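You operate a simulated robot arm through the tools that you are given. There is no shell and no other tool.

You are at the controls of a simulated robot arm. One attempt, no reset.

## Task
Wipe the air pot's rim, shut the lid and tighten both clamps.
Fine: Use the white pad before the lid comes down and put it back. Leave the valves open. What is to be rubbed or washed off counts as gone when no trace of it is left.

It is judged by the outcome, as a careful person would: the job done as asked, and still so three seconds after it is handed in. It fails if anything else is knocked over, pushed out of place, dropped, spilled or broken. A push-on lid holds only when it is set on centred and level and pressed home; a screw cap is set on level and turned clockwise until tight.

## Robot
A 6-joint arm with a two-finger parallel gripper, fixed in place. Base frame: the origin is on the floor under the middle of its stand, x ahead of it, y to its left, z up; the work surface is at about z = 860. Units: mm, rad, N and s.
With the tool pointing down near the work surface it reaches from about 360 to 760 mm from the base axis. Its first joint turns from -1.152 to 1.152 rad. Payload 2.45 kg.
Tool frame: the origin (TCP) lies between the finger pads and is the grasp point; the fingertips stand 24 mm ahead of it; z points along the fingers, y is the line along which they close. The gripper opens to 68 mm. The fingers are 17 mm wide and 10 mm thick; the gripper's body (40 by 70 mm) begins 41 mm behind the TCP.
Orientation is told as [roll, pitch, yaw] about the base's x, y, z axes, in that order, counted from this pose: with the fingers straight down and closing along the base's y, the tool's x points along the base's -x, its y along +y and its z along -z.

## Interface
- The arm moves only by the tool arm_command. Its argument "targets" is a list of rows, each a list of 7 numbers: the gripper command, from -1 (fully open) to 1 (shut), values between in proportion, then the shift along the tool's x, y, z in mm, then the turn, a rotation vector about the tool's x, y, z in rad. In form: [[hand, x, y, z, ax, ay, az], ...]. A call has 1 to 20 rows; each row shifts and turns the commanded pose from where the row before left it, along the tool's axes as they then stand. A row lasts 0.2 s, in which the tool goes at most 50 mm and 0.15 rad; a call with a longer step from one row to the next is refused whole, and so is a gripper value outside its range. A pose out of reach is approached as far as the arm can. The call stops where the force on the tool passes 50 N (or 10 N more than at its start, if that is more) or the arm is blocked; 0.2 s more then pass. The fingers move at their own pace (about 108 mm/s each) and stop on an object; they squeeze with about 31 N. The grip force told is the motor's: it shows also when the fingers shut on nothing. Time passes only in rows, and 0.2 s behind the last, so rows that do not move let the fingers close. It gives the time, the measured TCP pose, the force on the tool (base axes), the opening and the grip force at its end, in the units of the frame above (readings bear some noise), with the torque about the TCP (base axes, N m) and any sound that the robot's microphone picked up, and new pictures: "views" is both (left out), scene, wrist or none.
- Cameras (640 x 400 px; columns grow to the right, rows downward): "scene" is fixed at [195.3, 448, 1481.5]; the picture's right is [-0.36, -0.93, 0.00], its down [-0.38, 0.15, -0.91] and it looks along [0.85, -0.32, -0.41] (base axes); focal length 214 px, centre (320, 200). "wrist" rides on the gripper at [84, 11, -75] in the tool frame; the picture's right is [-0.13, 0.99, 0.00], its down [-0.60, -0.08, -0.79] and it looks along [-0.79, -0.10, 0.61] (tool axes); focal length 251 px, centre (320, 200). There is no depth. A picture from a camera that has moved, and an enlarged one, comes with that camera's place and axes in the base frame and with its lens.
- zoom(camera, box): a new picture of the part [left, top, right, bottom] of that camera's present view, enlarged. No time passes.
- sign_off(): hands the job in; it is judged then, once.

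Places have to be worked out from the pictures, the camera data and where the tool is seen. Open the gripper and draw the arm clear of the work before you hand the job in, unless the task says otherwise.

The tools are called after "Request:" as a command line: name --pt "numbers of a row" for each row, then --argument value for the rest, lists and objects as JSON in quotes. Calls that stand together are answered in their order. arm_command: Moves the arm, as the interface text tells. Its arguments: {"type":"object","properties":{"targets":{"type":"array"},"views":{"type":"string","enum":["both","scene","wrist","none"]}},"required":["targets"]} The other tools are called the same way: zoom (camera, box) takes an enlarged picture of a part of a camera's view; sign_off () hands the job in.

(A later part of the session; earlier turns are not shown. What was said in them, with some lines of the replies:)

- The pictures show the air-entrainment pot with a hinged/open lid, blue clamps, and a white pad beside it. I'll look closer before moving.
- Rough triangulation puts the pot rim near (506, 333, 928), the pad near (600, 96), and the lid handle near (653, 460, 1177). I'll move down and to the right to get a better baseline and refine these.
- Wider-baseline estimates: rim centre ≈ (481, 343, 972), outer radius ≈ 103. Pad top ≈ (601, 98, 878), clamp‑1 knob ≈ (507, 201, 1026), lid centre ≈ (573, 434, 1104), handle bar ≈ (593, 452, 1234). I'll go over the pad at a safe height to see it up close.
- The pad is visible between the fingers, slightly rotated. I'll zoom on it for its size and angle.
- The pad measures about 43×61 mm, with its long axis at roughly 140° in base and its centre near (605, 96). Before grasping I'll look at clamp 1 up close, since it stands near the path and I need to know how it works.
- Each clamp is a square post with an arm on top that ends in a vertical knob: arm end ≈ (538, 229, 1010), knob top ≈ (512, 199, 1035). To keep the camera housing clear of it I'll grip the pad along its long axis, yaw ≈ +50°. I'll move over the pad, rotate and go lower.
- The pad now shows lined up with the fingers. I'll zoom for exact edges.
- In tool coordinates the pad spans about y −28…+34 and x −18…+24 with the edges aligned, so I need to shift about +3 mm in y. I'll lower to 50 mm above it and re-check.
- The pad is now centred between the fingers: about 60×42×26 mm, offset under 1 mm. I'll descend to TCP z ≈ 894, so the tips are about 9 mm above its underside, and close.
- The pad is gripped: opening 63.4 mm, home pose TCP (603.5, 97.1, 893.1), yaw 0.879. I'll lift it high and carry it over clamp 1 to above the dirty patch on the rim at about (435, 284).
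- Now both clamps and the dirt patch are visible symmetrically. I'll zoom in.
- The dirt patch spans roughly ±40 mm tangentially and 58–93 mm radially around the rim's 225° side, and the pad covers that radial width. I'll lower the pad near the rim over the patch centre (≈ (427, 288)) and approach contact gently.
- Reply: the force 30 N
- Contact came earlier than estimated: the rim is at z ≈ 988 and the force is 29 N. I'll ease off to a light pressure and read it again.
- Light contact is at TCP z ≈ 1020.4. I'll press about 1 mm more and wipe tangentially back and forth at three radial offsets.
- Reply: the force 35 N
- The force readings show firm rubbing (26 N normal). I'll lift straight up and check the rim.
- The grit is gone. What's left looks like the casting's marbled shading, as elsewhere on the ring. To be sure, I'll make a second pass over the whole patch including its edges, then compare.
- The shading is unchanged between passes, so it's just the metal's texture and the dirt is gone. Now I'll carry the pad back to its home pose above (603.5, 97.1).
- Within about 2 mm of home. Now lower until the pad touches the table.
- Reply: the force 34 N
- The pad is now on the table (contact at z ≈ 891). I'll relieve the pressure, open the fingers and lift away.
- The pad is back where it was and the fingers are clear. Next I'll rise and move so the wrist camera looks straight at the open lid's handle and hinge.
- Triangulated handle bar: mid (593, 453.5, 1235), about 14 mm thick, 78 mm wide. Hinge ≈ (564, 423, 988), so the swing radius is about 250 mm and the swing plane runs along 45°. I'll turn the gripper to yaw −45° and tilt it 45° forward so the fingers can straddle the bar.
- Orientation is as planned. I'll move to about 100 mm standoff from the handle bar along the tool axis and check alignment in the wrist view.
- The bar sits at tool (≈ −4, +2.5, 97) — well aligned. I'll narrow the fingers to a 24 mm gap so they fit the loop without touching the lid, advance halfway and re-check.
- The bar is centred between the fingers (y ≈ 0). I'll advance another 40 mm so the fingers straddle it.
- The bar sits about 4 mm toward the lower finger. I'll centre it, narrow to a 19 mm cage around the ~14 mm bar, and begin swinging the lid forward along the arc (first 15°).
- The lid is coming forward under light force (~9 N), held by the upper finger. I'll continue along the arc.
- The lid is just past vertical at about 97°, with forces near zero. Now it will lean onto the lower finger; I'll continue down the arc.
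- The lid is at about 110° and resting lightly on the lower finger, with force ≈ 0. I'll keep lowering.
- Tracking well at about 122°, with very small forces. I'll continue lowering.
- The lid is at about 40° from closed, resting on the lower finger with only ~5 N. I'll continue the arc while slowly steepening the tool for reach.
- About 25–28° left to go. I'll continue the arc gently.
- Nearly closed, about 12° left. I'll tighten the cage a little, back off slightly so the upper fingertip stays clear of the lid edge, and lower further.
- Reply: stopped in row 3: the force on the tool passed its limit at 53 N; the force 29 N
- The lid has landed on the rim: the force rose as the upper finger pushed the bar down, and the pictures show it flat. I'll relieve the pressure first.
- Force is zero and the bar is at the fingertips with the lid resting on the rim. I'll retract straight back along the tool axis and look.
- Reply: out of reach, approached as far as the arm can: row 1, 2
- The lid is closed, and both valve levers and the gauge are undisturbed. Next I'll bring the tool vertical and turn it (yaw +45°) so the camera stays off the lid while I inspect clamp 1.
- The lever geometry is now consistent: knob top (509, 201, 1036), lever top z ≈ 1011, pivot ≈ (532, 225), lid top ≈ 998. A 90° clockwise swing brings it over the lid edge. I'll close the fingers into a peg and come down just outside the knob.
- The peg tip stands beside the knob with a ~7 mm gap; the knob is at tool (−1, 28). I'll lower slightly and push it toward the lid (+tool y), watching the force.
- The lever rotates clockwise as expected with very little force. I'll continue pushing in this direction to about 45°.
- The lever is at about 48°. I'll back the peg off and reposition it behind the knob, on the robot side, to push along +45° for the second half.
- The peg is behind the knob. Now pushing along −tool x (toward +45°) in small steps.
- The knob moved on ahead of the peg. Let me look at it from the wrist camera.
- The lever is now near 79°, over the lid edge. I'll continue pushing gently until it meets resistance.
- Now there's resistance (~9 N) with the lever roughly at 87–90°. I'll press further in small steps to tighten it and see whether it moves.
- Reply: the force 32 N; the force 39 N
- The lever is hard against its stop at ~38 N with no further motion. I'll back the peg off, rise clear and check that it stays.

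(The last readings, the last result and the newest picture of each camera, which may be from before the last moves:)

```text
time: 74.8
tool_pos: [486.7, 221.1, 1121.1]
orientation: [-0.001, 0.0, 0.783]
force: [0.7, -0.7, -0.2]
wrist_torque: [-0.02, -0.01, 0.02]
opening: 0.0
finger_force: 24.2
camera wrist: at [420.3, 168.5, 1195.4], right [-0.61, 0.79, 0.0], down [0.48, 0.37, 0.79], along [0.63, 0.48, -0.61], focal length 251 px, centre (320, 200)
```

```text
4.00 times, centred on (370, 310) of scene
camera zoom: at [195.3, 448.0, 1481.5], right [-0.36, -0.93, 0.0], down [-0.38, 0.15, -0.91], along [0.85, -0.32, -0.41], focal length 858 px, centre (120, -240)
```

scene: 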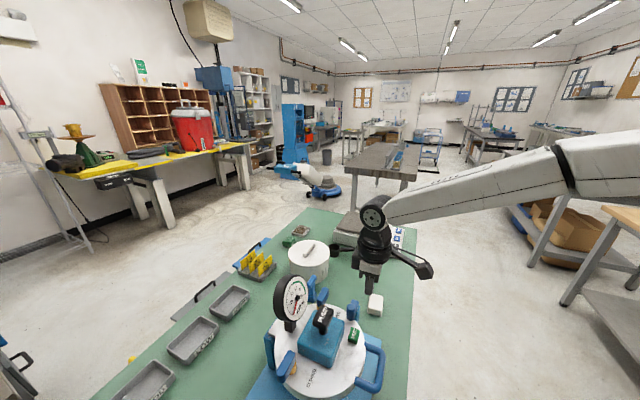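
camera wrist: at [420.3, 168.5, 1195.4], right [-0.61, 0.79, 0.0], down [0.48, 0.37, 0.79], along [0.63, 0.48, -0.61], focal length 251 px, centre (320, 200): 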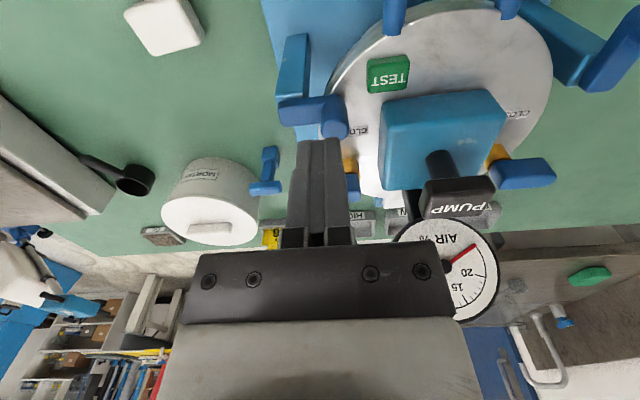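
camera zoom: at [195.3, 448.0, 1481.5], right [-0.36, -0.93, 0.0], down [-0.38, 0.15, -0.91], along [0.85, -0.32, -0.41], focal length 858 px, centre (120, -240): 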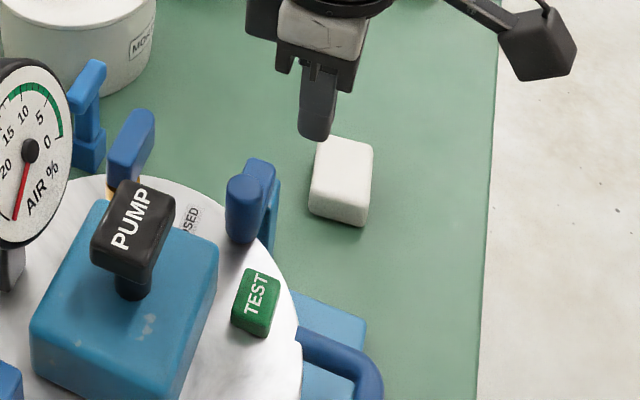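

Clamp 1 is at its stop with the knob over the lid edge, and it stays there. By mirror symmetry clamp 2's knob should be near (343, 368). I'll move over there at safe height to view it.

Request:
arm_command --pt "1 3.3 39.7 -4 0 0 0" --pt "1 3.3 39.7 0 0 0 0" --pt "1 3.3 39.7 0 0 0 0" --pt "1 3.3 39.7 0 0 0 0" --pt "1 3.4 39.6 0 0 0 0" --pt "1 0 0 0 0 0 0" --views "both"

Request:
zoom --camera "wrist" --box '[230, 40, 450, 200]'

```text
time: 76.2
tool_pos: [331.0, 349.8, 1121.8]
orientation: [-0.001, 0.001, 0.782]
force: [-0.3, 0.2, 0.0]
wrist_torque: [-0.03, -0.03, -0.02]
opening: 0.1
finger_force: 23.5
camera wrist: at [263.8, 298.4, 1197.5], right [-0.61, 0.79, 0.0], down [0.48, 0.37, 0.79], along [0.63, 0.48, -0.61], focal length 251 px, centre (320, 200)
```

scene: 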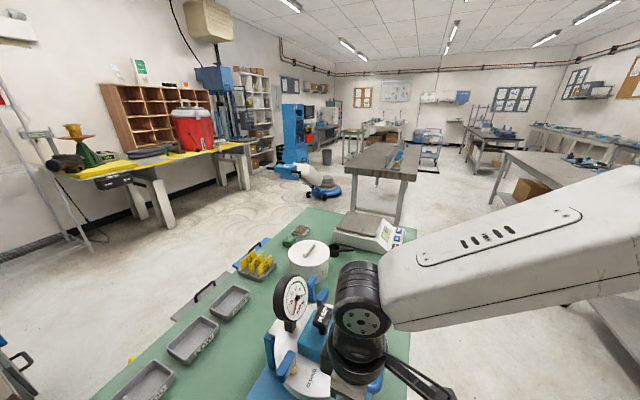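
wrist: 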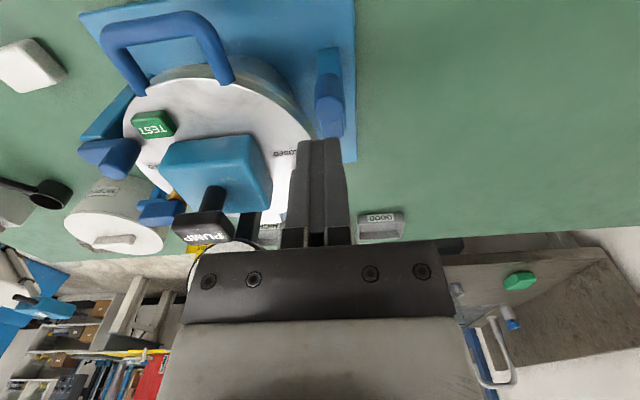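

```text
2.50 times, centred on (340, 120) of wrist
camera zoom: at [263.8, 298.4, 1197.5], right [-0.61, 0.79, 0.0], down [0.48, 0.37, 0.79], along [0.63, 0.48, -0.61], focal length 629 px, centre (270, 400)
```

zoom: 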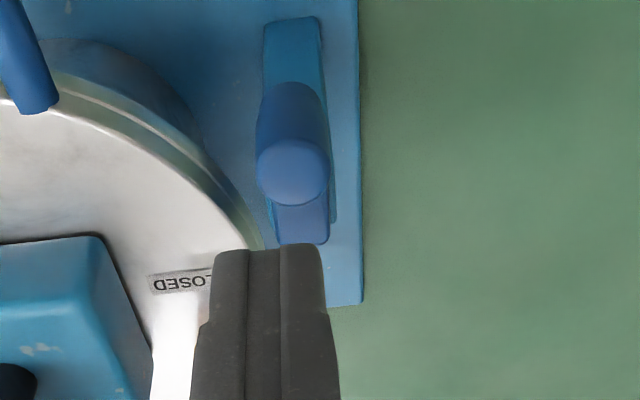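

Clamp 2's knob is at (342, 367), pivot ≈ (365.5, 391.5), mirror-symmetric. I'll come down with the peg on its outer (+tool y) side.

Request:
arm_command --pt "1 -12.5 15.9 0 0 0 0" --pt "1 -12.5 15.8 0 0 0 0" --pt "1 0 0 0 0 0 0" --pt "1 0 0 40 0 0 0" --pt "1 0 0 30 0 0 0" --pt "1 0 0 11 0 0 0" --pt "1 0 0 0 0 0 0" --views "wrist"

Request:
zoom --camera "wrist" --box '[210, 60, 430, 220]'

```text
time: 77.8
tool_pos: [327.7, 390.3, 1041.9]
orientation: [0.0, 0.002, 0.783]
force: [0.0, 0.7, 0.5]
wrist_torque: [0.0, 0.0, 0.01]
opening: 0.0
finger_force: 23.4
camera wrist: at [260.8, 338.1, 1117.5], right [-0.61, 0.79, 0.0], down [0.48, 0.37, 0.79], along [0.63, 0.48, -0.61], focal length 251 px, centre (320, 200)
```

wrist: 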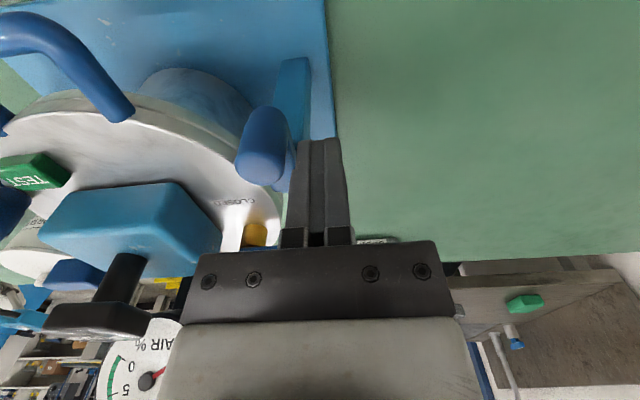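

```text
2.50 times, centred on (320, 140) of wrist
camera zoom: at [260.8, 338.1, 1117.5], right [-0.61, 0.79, 0.0], down [0.48, 0.37, 0.79], along [0.63, 0.48, -0.61], focal length 629 px, centre (320, 350)
```

zoom: 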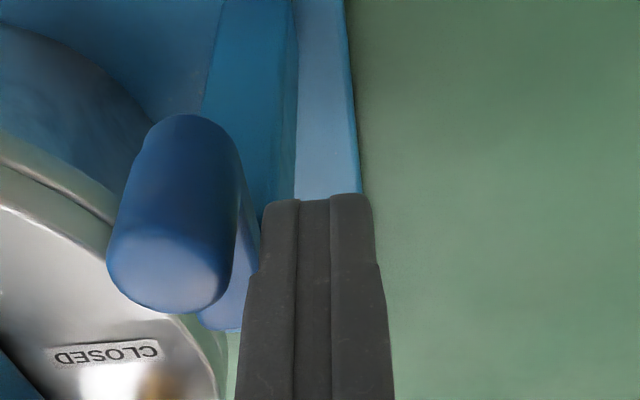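

The gap to the knob is about 6 mm, as planned. Push it inward (−tool y) to about 45°.

Request:
arm_command --pt "1 0 -6 1.5 0 0 0" --pt "1 0 -5 0 0 0 0" --pt "1 0 -5 0 0 0 0" --pt "1 0 -5 0 0 0 0" --pt "1 0 -5 0 0 0 0" --pt "1 0 -4 0 0 0 0" --pt "1 0 0 0 0 0 0" --views "wrist"

Request:
zoom --camera "wrist" --box '[210, 60, 430, 220]'

```text
time: 79.4
tool_pos: [349.4, 368.8, 1041.3]
orientation: [0.0, 0.001, 0.784]
force: [-1.0, 1.7, -0.1]
wrist_torque: [0.0, -0.01, 0.03]
opening: 0.3
finger_force: 23.9
camera wrist: at [283.9, 316.4, 1117.0], right [-0.61, 0.79, 0.0], down [0.48, 0.37, 0.79], along [0.63, 0.48, -0.61], focal length 251 px, centre (320, 200)
```

wrist: 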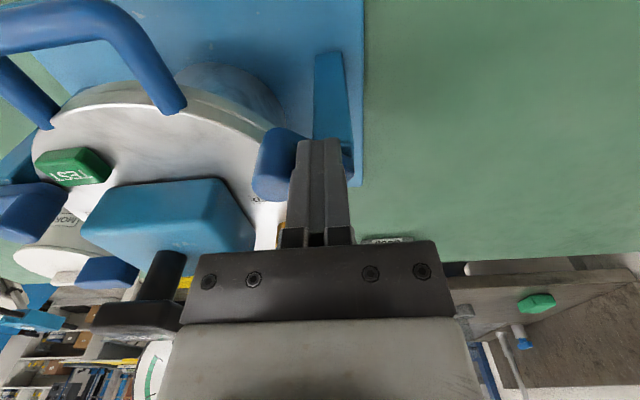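

```text
2.50 times, centred on (320, 140) of wrist
camera zoom: at [283.9, 316.4, 1117.0], right [-0.61, 0.79, 0.0], down [0.48, 0.37, 0.79], along [0.63, 0.48, -0.61], focal length 629 px, centre (320, 350)
```

zoom: 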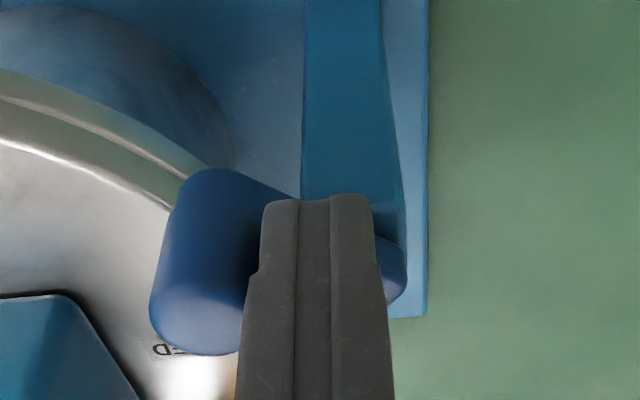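

Lever 2 is at about 55°. I'll reposition the peg behind the knob, then push along +45°.

Request:
arm_command --pt "1 0 6 0 0 0 0" --pt "1 19 0 0 0 0 0" --pt "1 0 -16 0 0 0 0" --pt "1 0 -16 0 0 0 0" --pt "1 0 0 0 0 0 0" --views "wrist"

Request:
zoom --camera "wrist" --box '[210, 60, 430, 220]'

```text
time: 80.6
tool_pos: [355.0, 338.3, 1041.7]
orientation: [0.0, 0.001, 0.784]
force: [0.5, 0.7, 0.5]
wrist_torque: [0.02, 0.0, 0.02]
opening: 0.1
finger_force: 23.5
camera wrist: at [288.3, 286.4, 1116.2], right [-0.61, 0.79, 0.0], down [0.48, 0.37, 0.79], along [0.63, 0.48, -0.61], focal length 251 px, centre (320, 200)
```

wrist: 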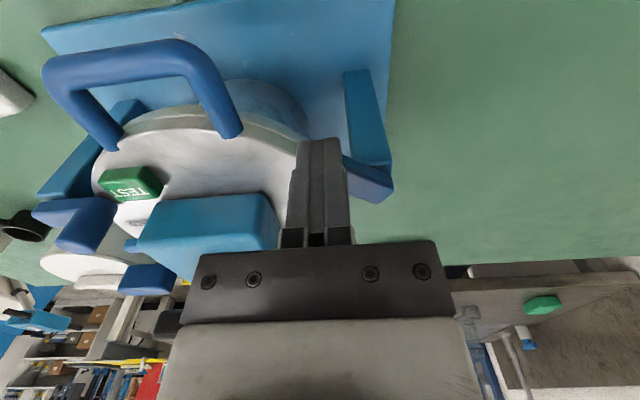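

```text
2.50 times, centred on (320, 140) of wrist
camera zoom: at [288.3, 286.4, 1116.2], right [-0.61, 0.79, 0.0], down [0.48, 0.37, 0.79], along [0.63, 0.48, -0.61], focal length 629 px, centre (320, 350)
```

zoom: 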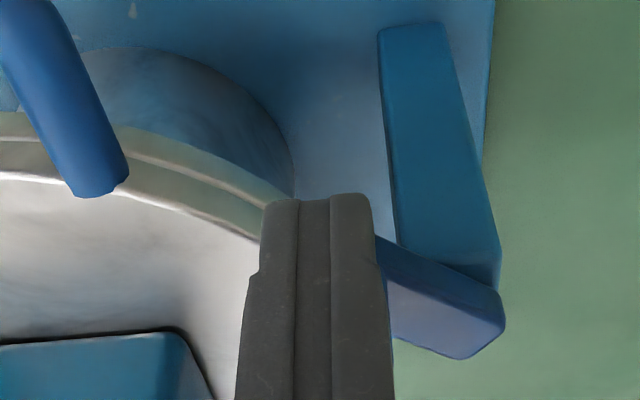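

Request:
arm_command --pt "1 -4 0 0 0 0 0" --pt "1 -3 0 0 0 0 0" --pt "1 -3 0 0 0 0 0" --pt "1 -3 0 0 0 0 0" --pt "1 -3 -1 0 0 0 0" --pt "1 -3 -1 0 0 0 0" --pt "1 0 0 0 0 0 0" --views "wrist"

Request:
zoom --camera "wrist" --box '[210, 60, 430, 220]'

```text
time: 82.2
tool_pos: [370.8, 349.8, 1041.7]
orientation: [0.003, 0.001, 0.784]
force: [0.9, -0.7, 1.2]
wrist_torque: [0.0, 0.0, 0.01]
opening: 0.0
finger_force: 23.4
camera wrist: at [303.2, 297.3, 1116.6], right [-0.61, 0.79, 0.0], down [0.48, 0.37, 0.79], along [0.63, 0.48, -0.61], focal length 251 px, centre (320, 200)
```

wrist: 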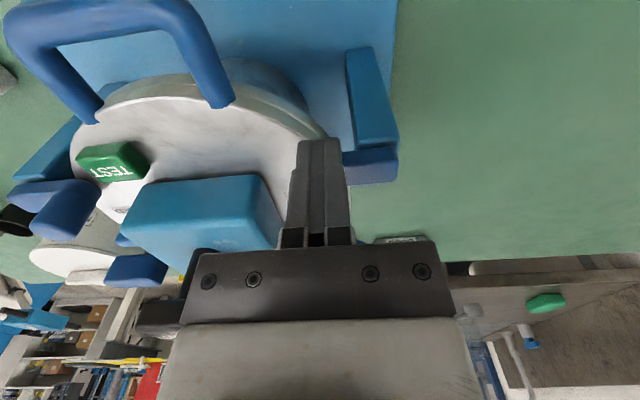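

```text
2.50 times, centred on (320, 140) of wrist
camera zoom: at [303.2, 297.3, 1116.6], right [-0.61, 0.79, 0.0], down [0.48, 0.37, 0.79], along [0.63, 0.48, -0.61], focal length 629 px, centre (320, 350)
```

zoom: 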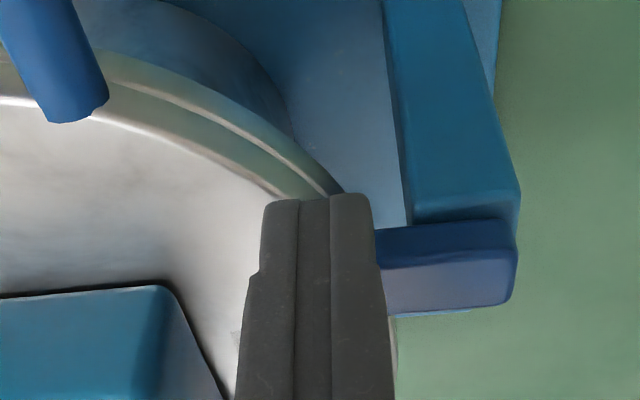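

Lever 2 is near 85°. Continue in small steps until the stop, watching the force.

Request:
arm_command --pt "1 -3 0 0 0 0 0" --pt "1 -2.5 0 0 0 0 0" --pt "1 -1.5 0 0 0 0 0" --pt "1 0 0 0 0 0 0" --views "none"

```text
time: 83.2
tool_pos: [375.2, 353.1, 1041.1]
orientation: [0.0, 0.004, 0.785]
force: [-3.7, -2.8, -0.6]
wrist_torque: [-0.01, 0.01, -0.02]
opening: 0.0
finger_force: 23.8
```

Request:
arm_command --pt "1 -2 0 0 0 0 0" --pt "1 -1.5 0 0 0 0 0" --pt "1 0 0 0 0 0 0" --views "none"

```text
time: 84.0
tool_pos: [374.9, 353.5, 1040.4]
orientation: [0.001, 0.011, 0.783]
force: [-20.0, -28.2, 16.5]
wrist_torque: [0.05, -0.09, -0.13]
opening: 0.1
finger_force: 24.0
```

Clamp 2 is now hard against its stop (~38 N, no motion). I'll back off and rise for a check.

Request:
arm_command --pt "1 6 0 0 0 0 0" --pt "1 14 0 0 0 0 0" --pt "1 0 0 -45 0 0 0" --pt "1 0 0 -45 0 0 0" --pt "1 5 -30 -20 0 0 0" --pt "1 5 -30 -20 0 0 0" --pt "1 0 0 0 0 0 0" --views "both"

Request:
zoom --camera "wrist" --box '[190, 20, 430, 220]'

Request:
zoom --camera "scene" --box '[240, 260, 420, 400]'

```text
time: 85.6
tool_pos: [399.2, 294.4, 1169.7]
orientation: [0.002, 0.002, 0.783]
force: [0.0, -0.3, 0.0]
wrist_torque: [0.02, -0.03, -0.02]
opening: 0.3
finger_force: 23.7
camera wrist: at [332.8, 242.7, 1245.0], right [-0.61, 0.79, 0.0], down [0.48, 0.37, 0.79], along [0.63, 0.48, -0.61], focal length 251 px, centre (320, 200)
```

scene: 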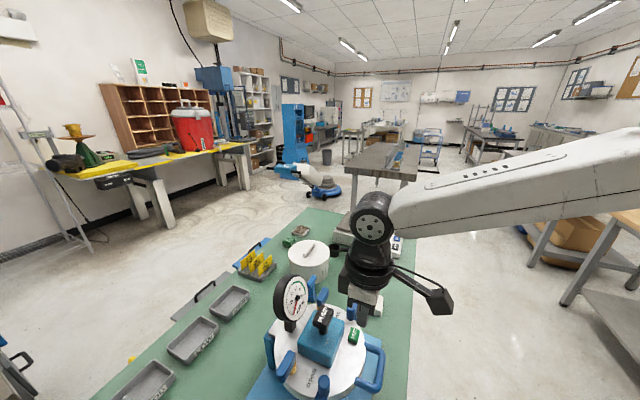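
wrist: 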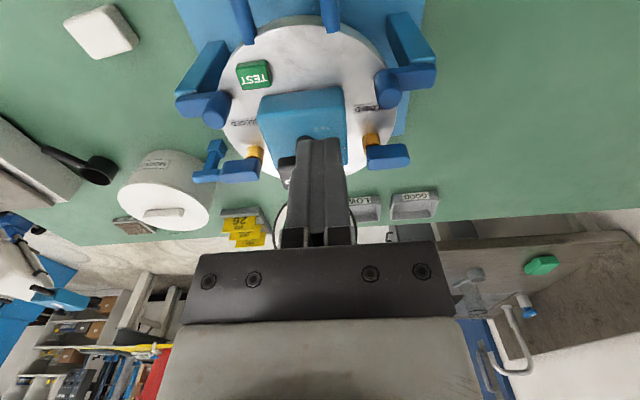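

```text
2.00 times, centred on (310, 120) of wrist
camera zoom: at [332.8, 242.7, 1245.0], right [-0.61, 0.79, 0.0], down [0.48, 0.37, 0.79], along [0.63, 0.48, -0.61], focal length 503 px, centre (340, 360)
```

zoom: 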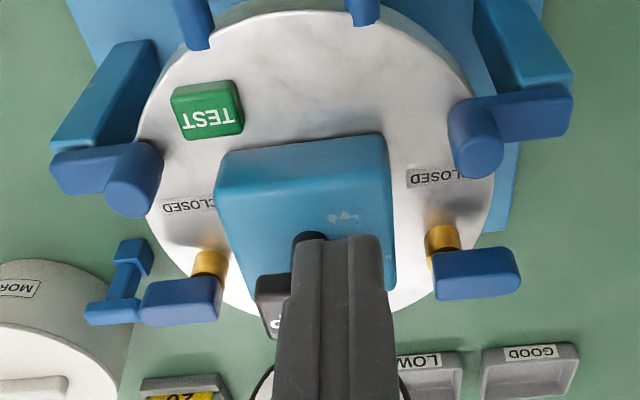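

```text
2.86 times, centred on (330, 330) of scene
camera zoom: at [195.3, 448.0, 1481.5], right [-0.36, -0.93, 0.0], down [-0.38, 0.15, -0.91], along [0.85, -0.32, -0.41], focal length 613 px, centre (291, -171)
```

zoom: 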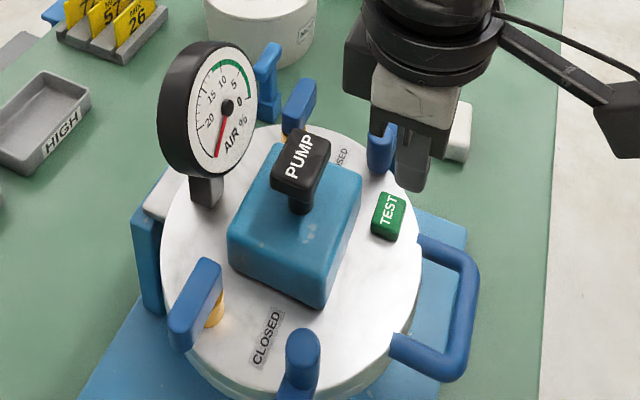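

Both clamp levers now lie symmetrically over the lid edge at their stops; the valves, TEST button and pump are untouched. I'll draw the arm clear, open the gripper and take a last look.

Request:
arm_command --pt "1 0 0 -40 0 0 0" --pt "1 10 -20 -40 0 0 0" --pt "1 10 -30 -35 0 0 0" --pt "-1 10 -30 -30 0 0 0" --pt "-1 10 -30 0 0 0 0" --pt "-1 0 -30 0 0 0 0" --pt "-1 0 0 0 0 0 0" --pt "-1 0 0 0 0 0 0" --views "both"

Request:
zoom --camera "scene" --box '[240, 250, 420, 400]'

Request:
zoom --camera "scene" --box '[100, 200, 440, 400]'

```text
time: 87.4
tool_pos: [470.2, 166.1, 1317.1]
orientation: [0.0, 0.001, 0.784]
force: [-0.6, 0.6, -0.6]
wrist_torque: [0.03, 0.02, 0.02]
opening: 68.0
finger_force: 0.0
camera wrist: at [403.2, 113.7, 1393.2], right [-0.61, 0.79, 0.0], down [0.48, 0.37, 0.79], along [0.63, 0.48, -0.61], focal length 251 px, centre (320, 200)
```

scene: 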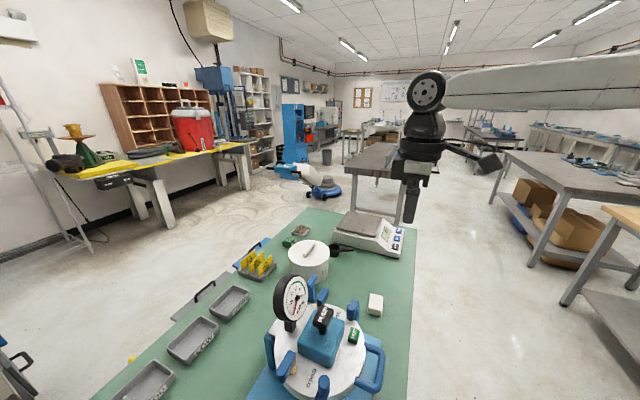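
wrist: 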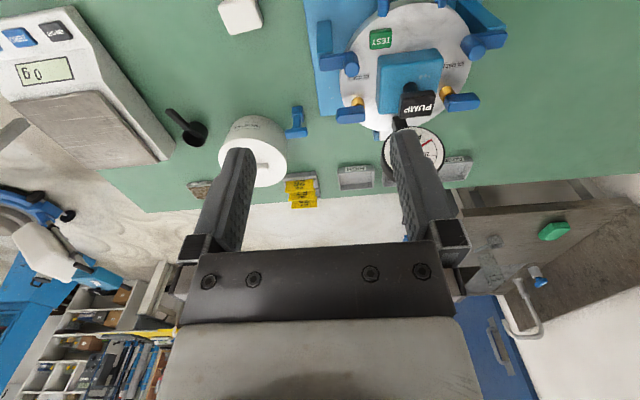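

```text
2.67 times, centred on (330, 325) of scene
camera zoom: at [195.3, 448.0, 1481.5], right [-0.36, -0.93, 0.0], down [-0.38, 0.15, -0.91], along [0.85, -0.32, -0.41], focal length 572 px, centre (293, -133)
```

zoom: 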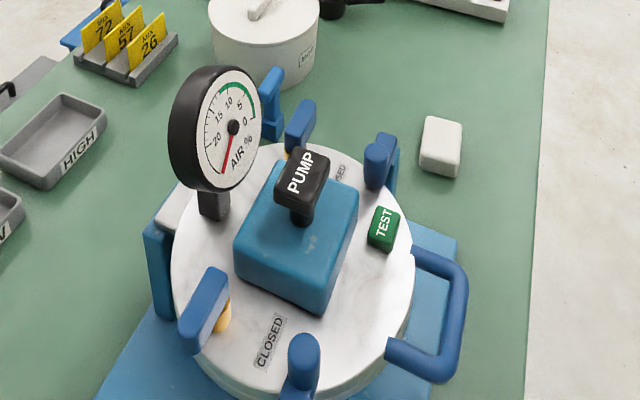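

```text
1.88 times, centred on (270, 300) of scene
camera zoom: at [195.3, 448.0, 1481.5], right [-0.36, -0.93, 0.0], down [-0.38, 0.15, -0.91], along [0.85, -0.32, -0.41], focal length 404 px, centre (414, 12)
```

zoom: 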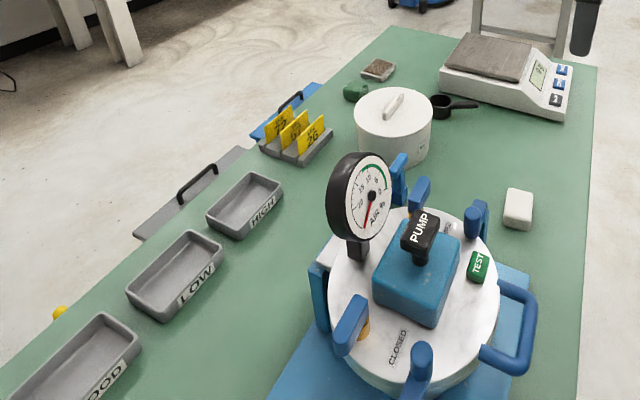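

Everything checks out. The rim is wiped and the pad is back in place. The lid is shut flat, both clamps are at their stops, and the valves are still open. The gripper is open and the arm is clear, so I'm handing in.

Request:
sign_off

```text
The job is handed in.
```

I wiped the air pot's rim, shut the lid and turned both clamps to their stops; the job is handed in.

- **Rim:** I wiped the dirty patch twice with the white pad. A faint grey marbling remains; it did not change between passes and looks the same all round the ring, so I took it as the metal's texture.
- **Pad:** It is back on the table within about 2 mm of where it was. It slid a few millimetres in the gripper while I was wiping.
- **Lid:** I lowered it by the handle and it lies flat on the rim. On landing the force briefly reached 53 N and stopped the move. I released the pressure and saw no movement or damage.
- **Clamps:** Each lever swung about 90° over the lid edge and stopped firmly when I pushed with about 38 N. Both held their position when I let go.
- **Valves:** I did not touch either valve, so both should still be open. The pump and test button are untouched too.

The gripper is open and the arm is clear of the work. I saw nothing else moved or knocked over in the final pictures.
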